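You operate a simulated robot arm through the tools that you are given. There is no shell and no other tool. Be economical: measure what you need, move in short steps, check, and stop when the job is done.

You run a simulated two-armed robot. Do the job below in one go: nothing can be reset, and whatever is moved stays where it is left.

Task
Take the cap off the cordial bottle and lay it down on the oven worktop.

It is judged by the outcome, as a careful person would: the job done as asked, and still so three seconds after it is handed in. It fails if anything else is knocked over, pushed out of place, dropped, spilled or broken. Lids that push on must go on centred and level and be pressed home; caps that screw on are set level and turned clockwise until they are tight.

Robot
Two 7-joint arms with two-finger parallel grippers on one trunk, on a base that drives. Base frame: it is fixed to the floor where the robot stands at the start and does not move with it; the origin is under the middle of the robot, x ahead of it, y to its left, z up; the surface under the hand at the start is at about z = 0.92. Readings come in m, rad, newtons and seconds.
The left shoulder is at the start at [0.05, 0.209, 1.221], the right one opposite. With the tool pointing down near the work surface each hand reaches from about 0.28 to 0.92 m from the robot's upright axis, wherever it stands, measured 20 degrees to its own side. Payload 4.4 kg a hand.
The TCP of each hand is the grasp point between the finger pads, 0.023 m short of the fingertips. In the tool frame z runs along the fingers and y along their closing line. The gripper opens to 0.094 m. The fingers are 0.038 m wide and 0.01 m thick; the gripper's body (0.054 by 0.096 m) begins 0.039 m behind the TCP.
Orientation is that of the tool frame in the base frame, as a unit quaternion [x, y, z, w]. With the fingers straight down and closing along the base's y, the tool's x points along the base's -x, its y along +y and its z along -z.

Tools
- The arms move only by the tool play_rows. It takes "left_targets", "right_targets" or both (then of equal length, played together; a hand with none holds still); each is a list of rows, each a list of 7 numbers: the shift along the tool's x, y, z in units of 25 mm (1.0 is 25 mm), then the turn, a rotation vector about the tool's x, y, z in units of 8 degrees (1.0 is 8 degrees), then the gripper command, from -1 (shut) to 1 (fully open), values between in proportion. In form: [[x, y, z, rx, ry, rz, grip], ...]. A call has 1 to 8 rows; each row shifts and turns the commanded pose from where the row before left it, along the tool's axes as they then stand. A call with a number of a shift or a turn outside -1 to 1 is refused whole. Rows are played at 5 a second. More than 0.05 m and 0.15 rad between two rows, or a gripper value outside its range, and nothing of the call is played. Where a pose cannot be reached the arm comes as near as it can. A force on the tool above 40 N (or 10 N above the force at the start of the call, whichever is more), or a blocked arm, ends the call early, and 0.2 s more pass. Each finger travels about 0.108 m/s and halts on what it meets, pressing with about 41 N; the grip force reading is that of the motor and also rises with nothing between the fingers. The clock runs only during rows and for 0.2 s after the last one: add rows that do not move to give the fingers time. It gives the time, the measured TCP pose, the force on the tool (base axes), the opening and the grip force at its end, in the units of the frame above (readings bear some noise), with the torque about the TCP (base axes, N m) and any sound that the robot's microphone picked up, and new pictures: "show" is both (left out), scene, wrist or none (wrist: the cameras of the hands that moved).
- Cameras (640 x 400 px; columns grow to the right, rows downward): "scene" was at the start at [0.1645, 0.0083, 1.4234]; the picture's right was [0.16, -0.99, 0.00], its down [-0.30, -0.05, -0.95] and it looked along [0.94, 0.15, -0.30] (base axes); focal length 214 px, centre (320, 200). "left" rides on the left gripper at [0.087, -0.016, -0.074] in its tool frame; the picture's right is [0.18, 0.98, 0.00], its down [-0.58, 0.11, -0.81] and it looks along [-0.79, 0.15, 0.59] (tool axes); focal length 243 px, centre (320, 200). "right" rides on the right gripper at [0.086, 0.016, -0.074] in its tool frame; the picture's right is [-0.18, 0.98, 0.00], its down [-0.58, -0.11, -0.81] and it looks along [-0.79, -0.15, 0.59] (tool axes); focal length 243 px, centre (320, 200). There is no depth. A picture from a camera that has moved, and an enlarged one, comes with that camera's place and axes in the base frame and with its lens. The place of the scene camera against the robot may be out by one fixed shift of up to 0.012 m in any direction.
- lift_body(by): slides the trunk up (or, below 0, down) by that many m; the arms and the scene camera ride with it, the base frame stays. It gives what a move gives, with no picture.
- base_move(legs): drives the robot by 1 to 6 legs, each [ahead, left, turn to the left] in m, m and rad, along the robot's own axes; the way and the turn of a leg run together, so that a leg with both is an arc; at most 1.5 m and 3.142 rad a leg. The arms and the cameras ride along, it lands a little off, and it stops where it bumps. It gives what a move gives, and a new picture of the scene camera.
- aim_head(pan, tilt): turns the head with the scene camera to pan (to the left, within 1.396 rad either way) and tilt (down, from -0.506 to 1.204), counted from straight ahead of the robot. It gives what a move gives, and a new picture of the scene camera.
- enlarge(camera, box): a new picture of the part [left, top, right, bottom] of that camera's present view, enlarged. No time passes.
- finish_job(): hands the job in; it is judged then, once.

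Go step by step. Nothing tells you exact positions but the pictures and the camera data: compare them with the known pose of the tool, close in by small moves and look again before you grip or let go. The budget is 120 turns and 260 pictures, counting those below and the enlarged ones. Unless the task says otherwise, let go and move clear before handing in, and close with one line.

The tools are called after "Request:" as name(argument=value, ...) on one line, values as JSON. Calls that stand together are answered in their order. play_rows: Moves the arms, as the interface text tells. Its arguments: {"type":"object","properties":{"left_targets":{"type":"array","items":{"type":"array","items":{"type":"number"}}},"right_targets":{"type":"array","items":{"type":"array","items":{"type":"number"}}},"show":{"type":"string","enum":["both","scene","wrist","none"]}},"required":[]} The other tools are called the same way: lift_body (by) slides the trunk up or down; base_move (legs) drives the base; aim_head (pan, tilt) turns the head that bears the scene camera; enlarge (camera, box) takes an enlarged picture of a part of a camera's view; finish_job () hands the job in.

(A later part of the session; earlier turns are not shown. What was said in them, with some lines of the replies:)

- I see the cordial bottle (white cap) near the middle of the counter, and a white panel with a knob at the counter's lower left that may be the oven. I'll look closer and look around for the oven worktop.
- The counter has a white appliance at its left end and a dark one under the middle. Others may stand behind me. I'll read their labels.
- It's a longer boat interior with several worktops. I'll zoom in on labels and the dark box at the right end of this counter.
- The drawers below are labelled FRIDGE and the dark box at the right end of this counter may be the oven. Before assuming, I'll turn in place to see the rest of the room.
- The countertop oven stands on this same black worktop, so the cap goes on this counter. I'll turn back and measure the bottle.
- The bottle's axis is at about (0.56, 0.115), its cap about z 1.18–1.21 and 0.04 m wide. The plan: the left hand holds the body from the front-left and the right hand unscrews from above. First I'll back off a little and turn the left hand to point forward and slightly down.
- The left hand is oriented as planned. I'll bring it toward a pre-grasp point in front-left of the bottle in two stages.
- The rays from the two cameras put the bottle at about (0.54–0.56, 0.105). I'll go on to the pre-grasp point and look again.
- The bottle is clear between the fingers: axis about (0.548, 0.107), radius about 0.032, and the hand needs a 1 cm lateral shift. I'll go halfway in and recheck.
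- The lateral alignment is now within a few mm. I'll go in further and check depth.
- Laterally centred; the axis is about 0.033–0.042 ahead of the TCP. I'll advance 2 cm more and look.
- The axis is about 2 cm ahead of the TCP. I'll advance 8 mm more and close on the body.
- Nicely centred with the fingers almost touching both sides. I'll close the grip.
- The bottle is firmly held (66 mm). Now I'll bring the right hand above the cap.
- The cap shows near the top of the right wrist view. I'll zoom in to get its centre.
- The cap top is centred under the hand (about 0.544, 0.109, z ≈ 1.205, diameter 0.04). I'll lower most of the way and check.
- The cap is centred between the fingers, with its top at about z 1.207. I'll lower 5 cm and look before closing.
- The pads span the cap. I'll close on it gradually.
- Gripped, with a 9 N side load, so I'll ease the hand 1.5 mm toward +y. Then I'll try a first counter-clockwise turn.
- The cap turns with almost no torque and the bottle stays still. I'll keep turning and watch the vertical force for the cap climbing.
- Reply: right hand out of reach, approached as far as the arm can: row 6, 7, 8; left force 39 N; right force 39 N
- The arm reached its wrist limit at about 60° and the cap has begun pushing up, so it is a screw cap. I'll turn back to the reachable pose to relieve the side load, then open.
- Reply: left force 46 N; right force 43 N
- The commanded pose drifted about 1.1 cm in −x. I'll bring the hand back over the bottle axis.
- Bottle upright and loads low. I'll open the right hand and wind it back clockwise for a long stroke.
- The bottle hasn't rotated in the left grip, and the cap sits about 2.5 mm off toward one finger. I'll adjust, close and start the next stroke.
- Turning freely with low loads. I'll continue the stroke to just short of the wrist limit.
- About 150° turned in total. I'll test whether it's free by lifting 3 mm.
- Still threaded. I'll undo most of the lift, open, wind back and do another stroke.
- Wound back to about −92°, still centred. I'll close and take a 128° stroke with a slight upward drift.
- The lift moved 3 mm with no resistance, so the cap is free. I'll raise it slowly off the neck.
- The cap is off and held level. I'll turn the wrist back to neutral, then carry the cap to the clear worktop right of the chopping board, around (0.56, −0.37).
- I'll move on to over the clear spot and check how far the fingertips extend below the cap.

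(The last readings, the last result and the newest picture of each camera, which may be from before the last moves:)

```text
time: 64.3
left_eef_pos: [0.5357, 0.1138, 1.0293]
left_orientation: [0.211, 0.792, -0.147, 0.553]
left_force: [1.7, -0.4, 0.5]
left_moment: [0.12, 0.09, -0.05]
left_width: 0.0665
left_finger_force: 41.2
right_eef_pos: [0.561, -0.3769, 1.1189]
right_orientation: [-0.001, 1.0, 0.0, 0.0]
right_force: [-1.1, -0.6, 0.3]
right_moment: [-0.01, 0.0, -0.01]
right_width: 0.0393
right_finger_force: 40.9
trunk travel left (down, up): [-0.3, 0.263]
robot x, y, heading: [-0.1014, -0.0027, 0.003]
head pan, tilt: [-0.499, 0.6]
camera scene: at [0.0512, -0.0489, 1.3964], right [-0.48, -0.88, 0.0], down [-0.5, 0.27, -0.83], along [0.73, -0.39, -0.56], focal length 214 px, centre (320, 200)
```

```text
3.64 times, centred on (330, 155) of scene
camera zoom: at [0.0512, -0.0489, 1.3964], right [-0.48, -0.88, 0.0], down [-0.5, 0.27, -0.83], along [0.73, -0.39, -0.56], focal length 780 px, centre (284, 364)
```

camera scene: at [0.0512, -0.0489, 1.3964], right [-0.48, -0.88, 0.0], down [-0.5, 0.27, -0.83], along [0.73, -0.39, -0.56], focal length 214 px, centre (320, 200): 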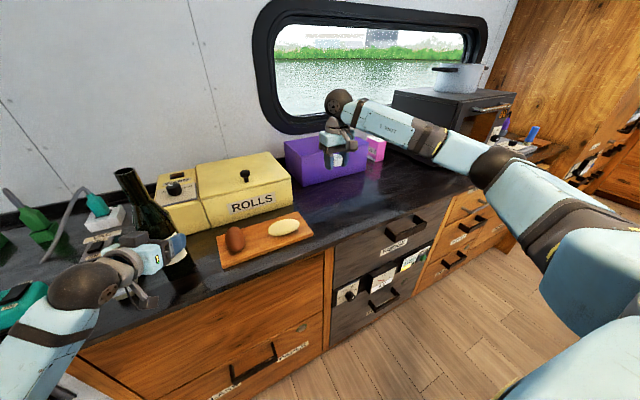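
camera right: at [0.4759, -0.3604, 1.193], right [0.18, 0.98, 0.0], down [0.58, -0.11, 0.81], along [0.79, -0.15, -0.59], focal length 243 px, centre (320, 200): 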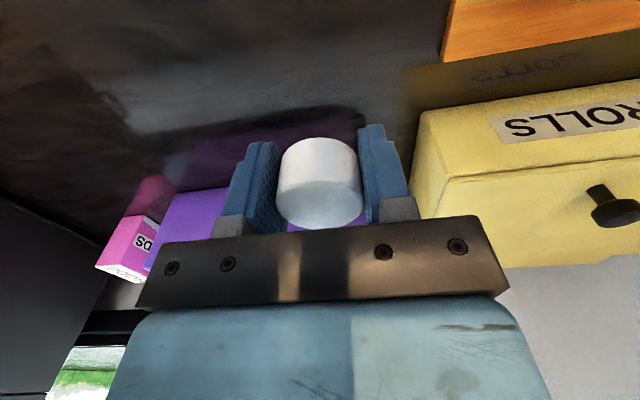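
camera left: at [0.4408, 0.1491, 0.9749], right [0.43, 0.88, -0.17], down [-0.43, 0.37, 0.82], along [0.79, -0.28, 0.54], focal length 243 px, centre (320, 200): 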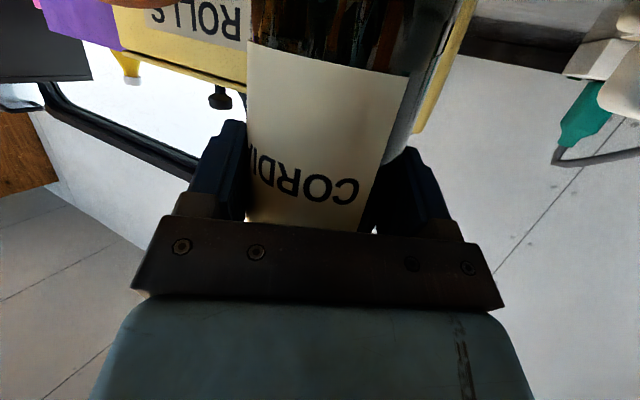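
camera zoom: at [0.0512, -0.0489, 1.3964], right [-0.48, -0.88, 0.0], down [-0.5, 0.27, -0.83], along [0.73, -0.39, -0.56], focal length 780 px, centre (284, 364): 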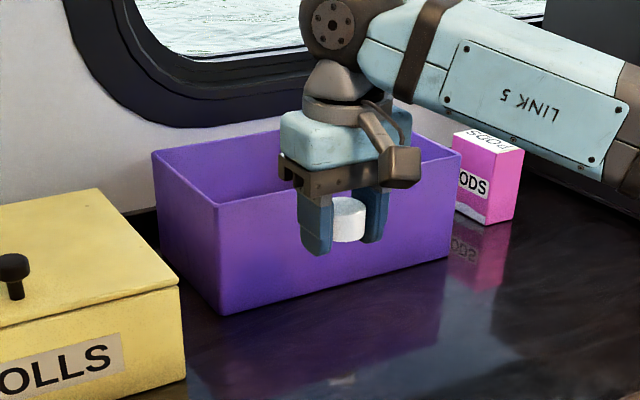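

The fingertips extend only about 5 mm below the cap. I'll lower close to the worktop.

Request:
play_rows(right_targets=[[0, 0, 1, 0, 0, 0, -1], [0, 0, 1, 0, 0, 0, -1], [0, 0, 1, 0, 0, 0, -1], [0, 0, 1, 0, 0, 0, -1], [0, 0, 1, 0, 0, 0, -1], [0, 0, 1, 0, 0, 0, -1]], show="wrist")

Request:
enlarge(camera="scene", box=[260, 120, 400, 230])

```text
time: 65.7
left_eef_pos: [0.5347, 0.1138, 1.0308]
left_orientation: [0.211, 0.792, -0.147, 0.553]
left_force: [0.5, -0.2, 0.5]
left_moment: [0.09, 0.1, 0.02]
left_width: 0.0659
left_finger_force: 41.7
right_eef_pos: [0.564, -0.3774, 0.9683]
right_orientation: [-0.002, 1.0, 0.0, 0.0]
right_force: [0.1, 0.0, -0.1]
right_moment: [0.02, -0.01, 0.02]
right_width: 0.0397
right_finger_force: 40.5
trunk travel left (down, up): [-0.3, 0.263]
robot x, y, heading: [-0.0947, -0.0006, 0.003]
head pan, tilt: [-0.499, 0.6]
camera right: at [0.477, -0.3614, 1.0435], right [0.18, 0.98, 0.0], down [0.58, -0.11, 0.81], along [0.79, -0.15, -0.59], focal length 243 px, centre (320, 200)
```

right: 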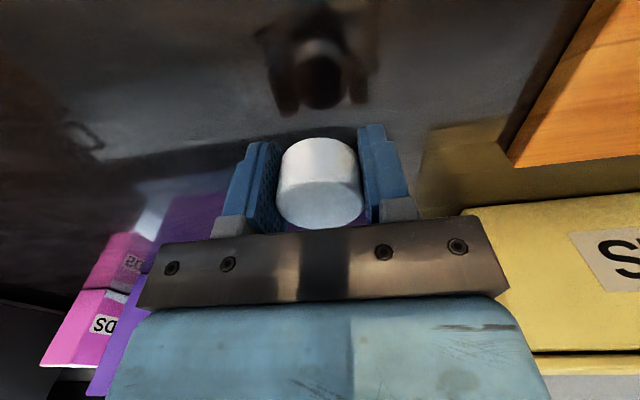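

```text
3.64 times, centred on (330, 175) of scene
camera zoom: at [0.0511, -0.049, 1.3965], right [-0.48, -0.88, 0.0], down [-0.5, 0.27, -0.83], along [0.73, -0.39, -0.57], focal length 780 px, centre (284, 291)
```

zoom: 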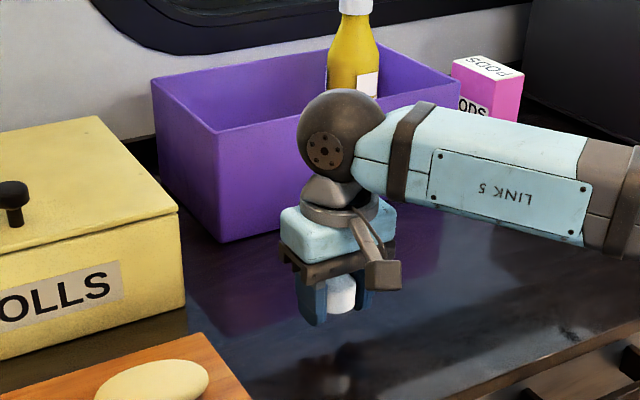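

Still about 2–3 cm to go. I'll lower slowly until I feel the fingertips touch.

Request:
play_rows(right_targets=[[0, 0, 0.4, 0, 0, 0, -1], [0, 0, 0.3, 0, 0, 0, -1], [0, 0, 0.15, 0, 0, 0, -1], [0, 0, 0.1, 0, 0, 0, -1], [0, 0, 0.1, 0, 0, 0, -1]], show="wrist")

Request:
enlarge(camera="scene", box=[290, 160, 380, 230])

```text
time: 66.9
left_eef_pos: [0.5352, 0.113, 1.0297]
left_orientation: [0.212, 0.792, -0.148, 0.553]
left_force: [2.1, -0.1, 0.3]
left_moment: [0.02, -0.07, 0.02]
left_width: 0.0661
left_finger_force: 40.9
right_eef_pos: [0.5622, -0.3791, 0.9436]
right_orientation: [-0.002, 1.0, 0.001, 0.001]
right_force: [0.5, -0.1, 4.6]
right_moment: [-0.09, 0.07, 0.09]
right_width: 0.0392
right_finger_force: 41.1
trunk travel left (down, up): [-0.3, 0.263]
robot x, y, heading: [-0.1013, -0.0007, 0.003]
head pan, tilt: [-0.499, 0.6]
camera right: at [0.4764, -0.3613, 1.0176], right [0.18, 0.98, 0.0], down [0.58, -0.11, 0.81], along [0.79, -0.15, -0.59], focal length 243 px, centre (320, 200)
```

right: 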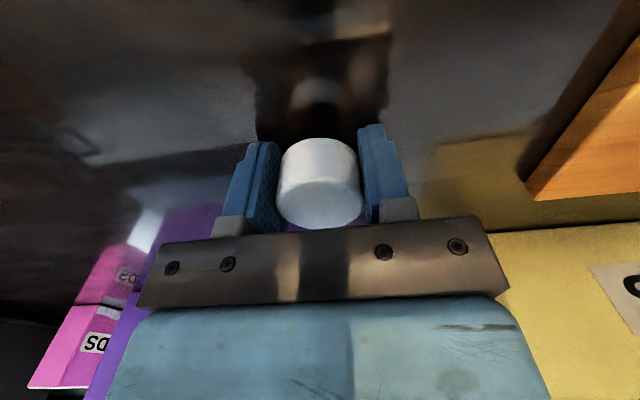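

```text
5.71 times, centred on (335, 195) of scene
camera zoom: at [0.051, -0.0488, 1.3966], right [-0.48, -0.88, 0.0], down [-0.5, 0.27, -0.83], along [0.73, -0.39, -0.56], focal length 1226 px, centre (234, 229)
```

zoom: 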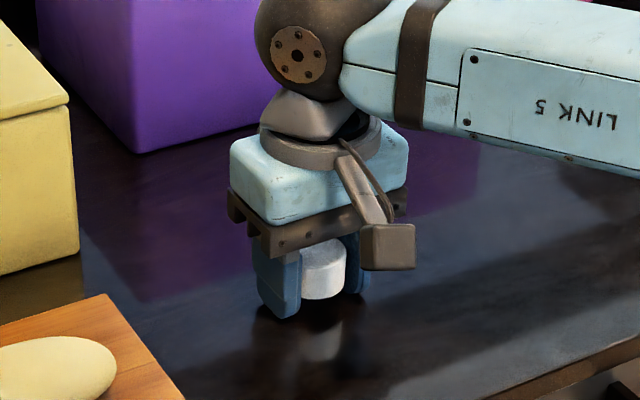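

The tips touch the worktop with the cap a few mm above it. I'll open the fingers so it settles down.

Request:
play_rows(right_targets=[[0, 0, -0.03, 0, 0, 0, -1], [0, 0, 0, 0, 0, 0, -0.13], [0, 0, 0, 0, 0, 0, -0.1], [0, 0, 0, 0, 0, 0, 0.0], [0, 0, 0, 0, 0, 0, 0.2], [0, 0, 0, 0, 0, 0, 0.4]], show="wrist")

Request:
enlarge(camera="scene", box=[290, 160, 380, 230])

```text
time: 68.3
left_eef_pos: [0.5353, 0.1134, 1.0301]
left_orientation: [0.211, 0.793, -0.147, 0.553]
left_force: [1.3, 1.3, 0.0]
left_moment: [0.13, -0.03, -0.03]
left_width: 0.066
left_finger_force: 40.9
right_eef_pos: [0.5617, -0.3775, 0.9437]
right_orientation: [-0.002, 1.0, -0.001, 0.0]
right_force: [-2.7, -1.1, 4.5]
right_moment: [0.05, -0.01, 0.01]
right_width: 0.0652
right_finger_force: 0.0
trunk travel left (down, up): [-0.3, 0.263]
robot x, y, heading: [-0.1026, -0.0003, 0.003]
head pan, tilt: [-0.499, 0.6]
camera right: at [0.4758, -0.3613, 1.0177], right [0.18, 0.98, 0.0], down [0.58, -0.11, 0.81], along [0.79, -0.15, -0.59], focal length 243 px, centre (320, 200)
```

right: 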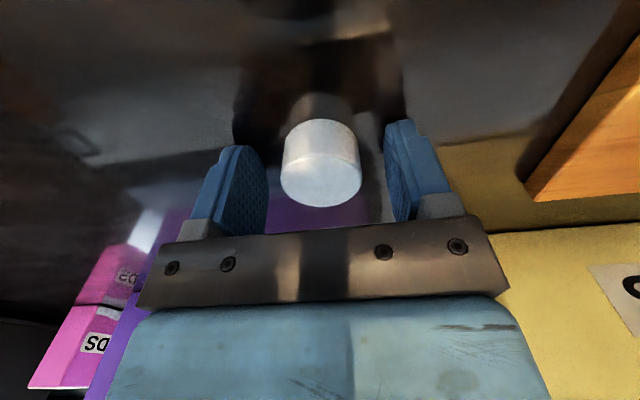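

```text
5.71 times, centred on (335, 195) of scene
camera zoom: at [0.0507, -0.0488, 1.3965], right [-0.48, -0.88, 0.0], down [-0.5, 0.27, -0.83], along [0.73, -0.39, -0.56], focal length 1226 px, centre (234, 229)
```

zoom: 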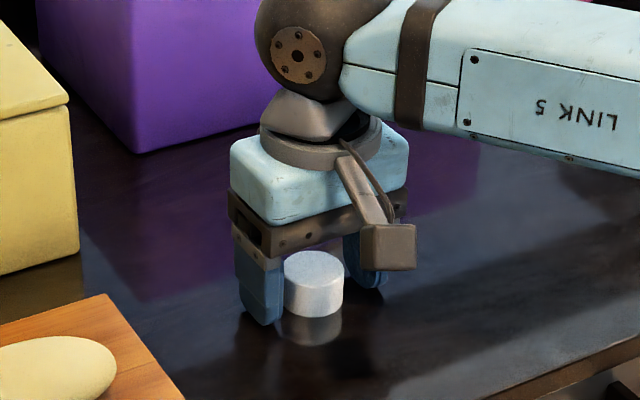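

The cap is standing flat on the worktop. I'll raise the right hand clear and slowly open the left hand off the bottle.

Request:
play_rows(right_targets=[[0, 0, -0.3, 0, 0, 0, 0.6], [0, 0, -0.8, 0, 0, 0, 0.6], [0, 0, -1, 0, 0, 0, 0.6], [0, 0, -1, 0, 0, 0, 0.6], [0, 0, -1, 0, 0, 0, 0.6], [0, 0, -1, 0, 0, 0, 0.6], [0, 0, -1, 0, 0, 0, 0.6], [0, 0, -1, 0, 0, 0, 0.6]], show="wrist")

Request:
play_rows(left_targets=[[0, 0, 0, 0, 0, 0, 0.4], [0, 0, 0, 0, 0, 0, 0.45], [0, 0, 0, 0, 0, 0, 0.6], [0, 0, 0, 0, 0, 0, 0.8], [0, 0, 0, 0, 0, 0, 1]], show="wrist")

```text
time: 70.1
left_eef_pos: [0.5351, 0.1136, 1.0302]
left_orientation: [0.212, 0.793, -0.148, 0.552]
left_force: [-0.8, 1.2, 0.2]
left_moment: [0.23, 0.29, -0.04]
left_width: 0.066
left_finger_force: 41.2
right_eef_pos: [0.5625, -0.3797, 1.1213]
right_orientation: [-0.001, 1.0, 0.0, 0.0]
right_force: [0.3, 0.4, -0.7]
right_moment: [0.01, -0.01, 0.02]
right_width: 0.0751
right_finger_force: 0.1
trunk travel left (down, up): [-0.3, 0.263]
robot x, y, heading: [-0.0966, 0.0015, 0.001]
head pan, tilt: [-0.499, 0.6]
camera right: at [0.4772, -0.3627, 1.1954], right [0.18, 0.98, 0.0], down [0.58, -0.11, 0.81], along [0.79, -0.15, -0.59], focal length 243 px, centre (320, 200)
```

right: 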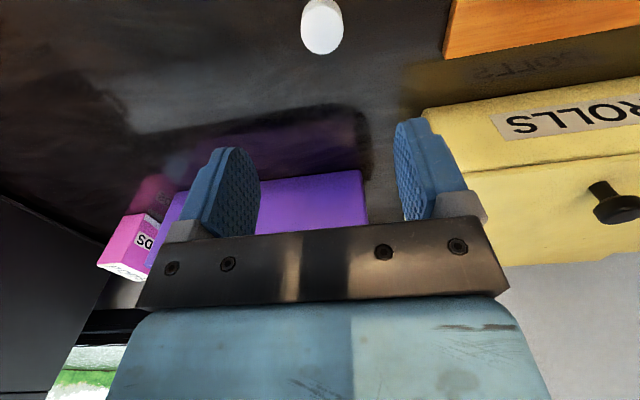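

```text
time: 71.3
left_eef_pos: [0.5355, 0.1125, 1.0292]
left_orientation: [0.211, 0.792, -0.148, 0.553]
left_force: [-0.8, -0.4, -0.1]
left_moment: [0.01, 0.01, -0.03]
left_width: 0.0942
left_finger_force: 0.1
right_eef_pos: [0.5623, -0.3795, 1.1217]
right_orientation: [-0.001, 1.0, -0.001, 0.0]
right_force: [-0.4, -0.2, -0.2]
right_moment: [0.0, 0.0, 0.0]
right_width: 0.0751
right_finger_force: 0.0
trunk travel left (down, up): [-0.3, 0.263]
robot x, y, heading: [-0.097, 0.0006, 0.004]
head pan, tilt: [-0.499, 0.6]
camera left: at [0.4408, 0.149, 0.9748], right [0.43, 0.88, -0.17], down [-0.43, 0.37, 0.82], along [0.79, -0.28, 0.54], focal length 243 px, centre (320, 200)
```

left: 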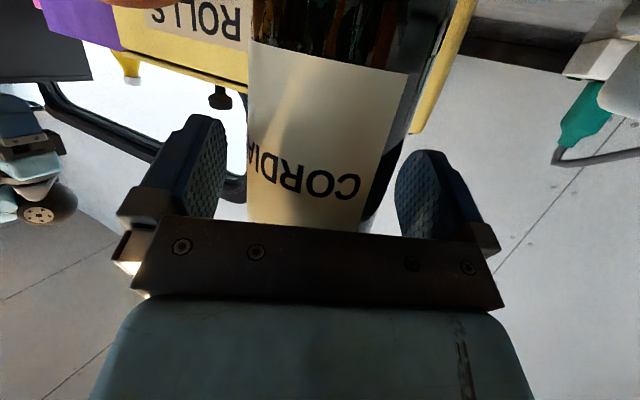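

The bottle stands free with room on both sides. I'll back the left hand straight out along its fingers and check the whole scene.

Request:
play_rows(left_targets=[[0, 0, -0.5, 0, 0, 0, 1], [0, 0, -0.8, 0, 0, 0, 1], [0, 0, -0.9, 0, 0, 0, 1], [0, 0, -0.9, 0, 0, 0, 1], [0, 0, -0.9, 0, 0, 0, 1], [0, 0, -0.9, 0, 0, 0, 1]], show="wrist")

Request:
aim_head(pan=-0.1, tilt=0.6)

```text
time: 72.7
left_eef_pos: [0.4343, 0.1705, 1.0722]
left_orientation: [0.212, 0.792, -0.149, 0.553]
left_force: [0.2, -0.5, -0.3]
left_moment: [0.01, 0.04, 0.04]
left_width: 0.0939
left_finger_force: 0.0
right_eef_pos: [0.5631, -0.3803, 1.1209]
right_orientation: [-0.002, 1.0, 0.0, 0.0]
right_force: [0.2, 0.5, 0.8]
right_moment: [-0.01, -0.01, -0.01]
right_width: 0.0752
right_finger_force: 0.0
trunk travel left (down, up): [-0.3, 0.263]
robot x, y, heading: [-0.1019, 0.0014, 0.006]
head pan, tilt: [-0.499, 0.6]
camera left: at [0.3404, 0.2066, 1.018], right [0.43, 0.88, -0.17], down [-0.43, 0.37, 0.82], along [0.79, -0.28, 0.54], focal length 243 px, centre (320, 200)
```

left: 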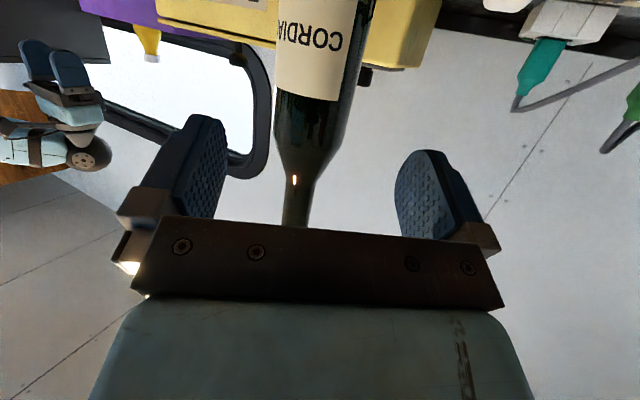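

```text
time: 73.5
left_eef_pos: [0.436, 0.1705, 1.0732]
left_orientation: [0.211, 0.792, -0.147, 0.553]
left_force: [-0.1, 0.1, -0.2]
left_moment: [-0.05, -0.01, -0.04]
left_width: 0.0943
left_finger_force: 0.1
right_eef_pos: [0.5634, -0.3788, 1.1207]
right_orientation: [-0.002, 1.0, 0.0, 0.0]
right_force: [0.6, 0.4, -0.5]
right_moment: [0.03, 0.0, 0.02]
right_width: 0.0754
right_finger_force: 0.0
trunk travel left (down, up): [-0.3, 0.263]
robot x, y, heading: [-0.0991, -0.0038, -0.001]
head pan, tilt: [-0.099, 0.6]
camera scene: at [0.0612, -0.0154, 1.3965], right [-0.1, -1.0, 0.0], down [-0.56, 0.05, -0.83], along [0.82, -0.08, -0.56], focal length 214 px, centre (320, 200)
```

scene: 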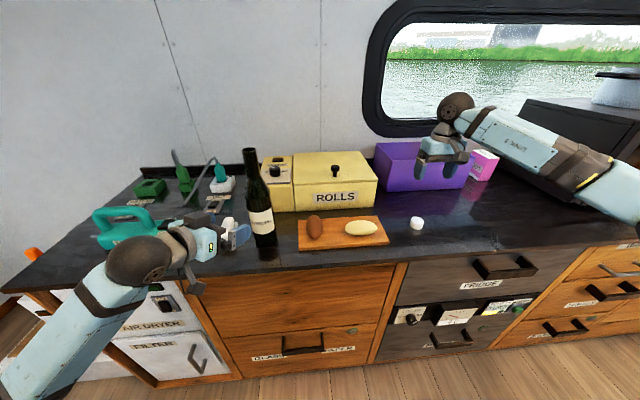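

The bottle stands open in its place, the cap lies level on the oven worktop, both hands are clear and everything else looks unmoved. I'm handing in.

Request:
finish_job()

```text
The job is handed in.
```

I unscrewed the cordial bottle's cap and set it down flat on the oven worktop, just right of the chopping board. The bottle is still upright where it was.
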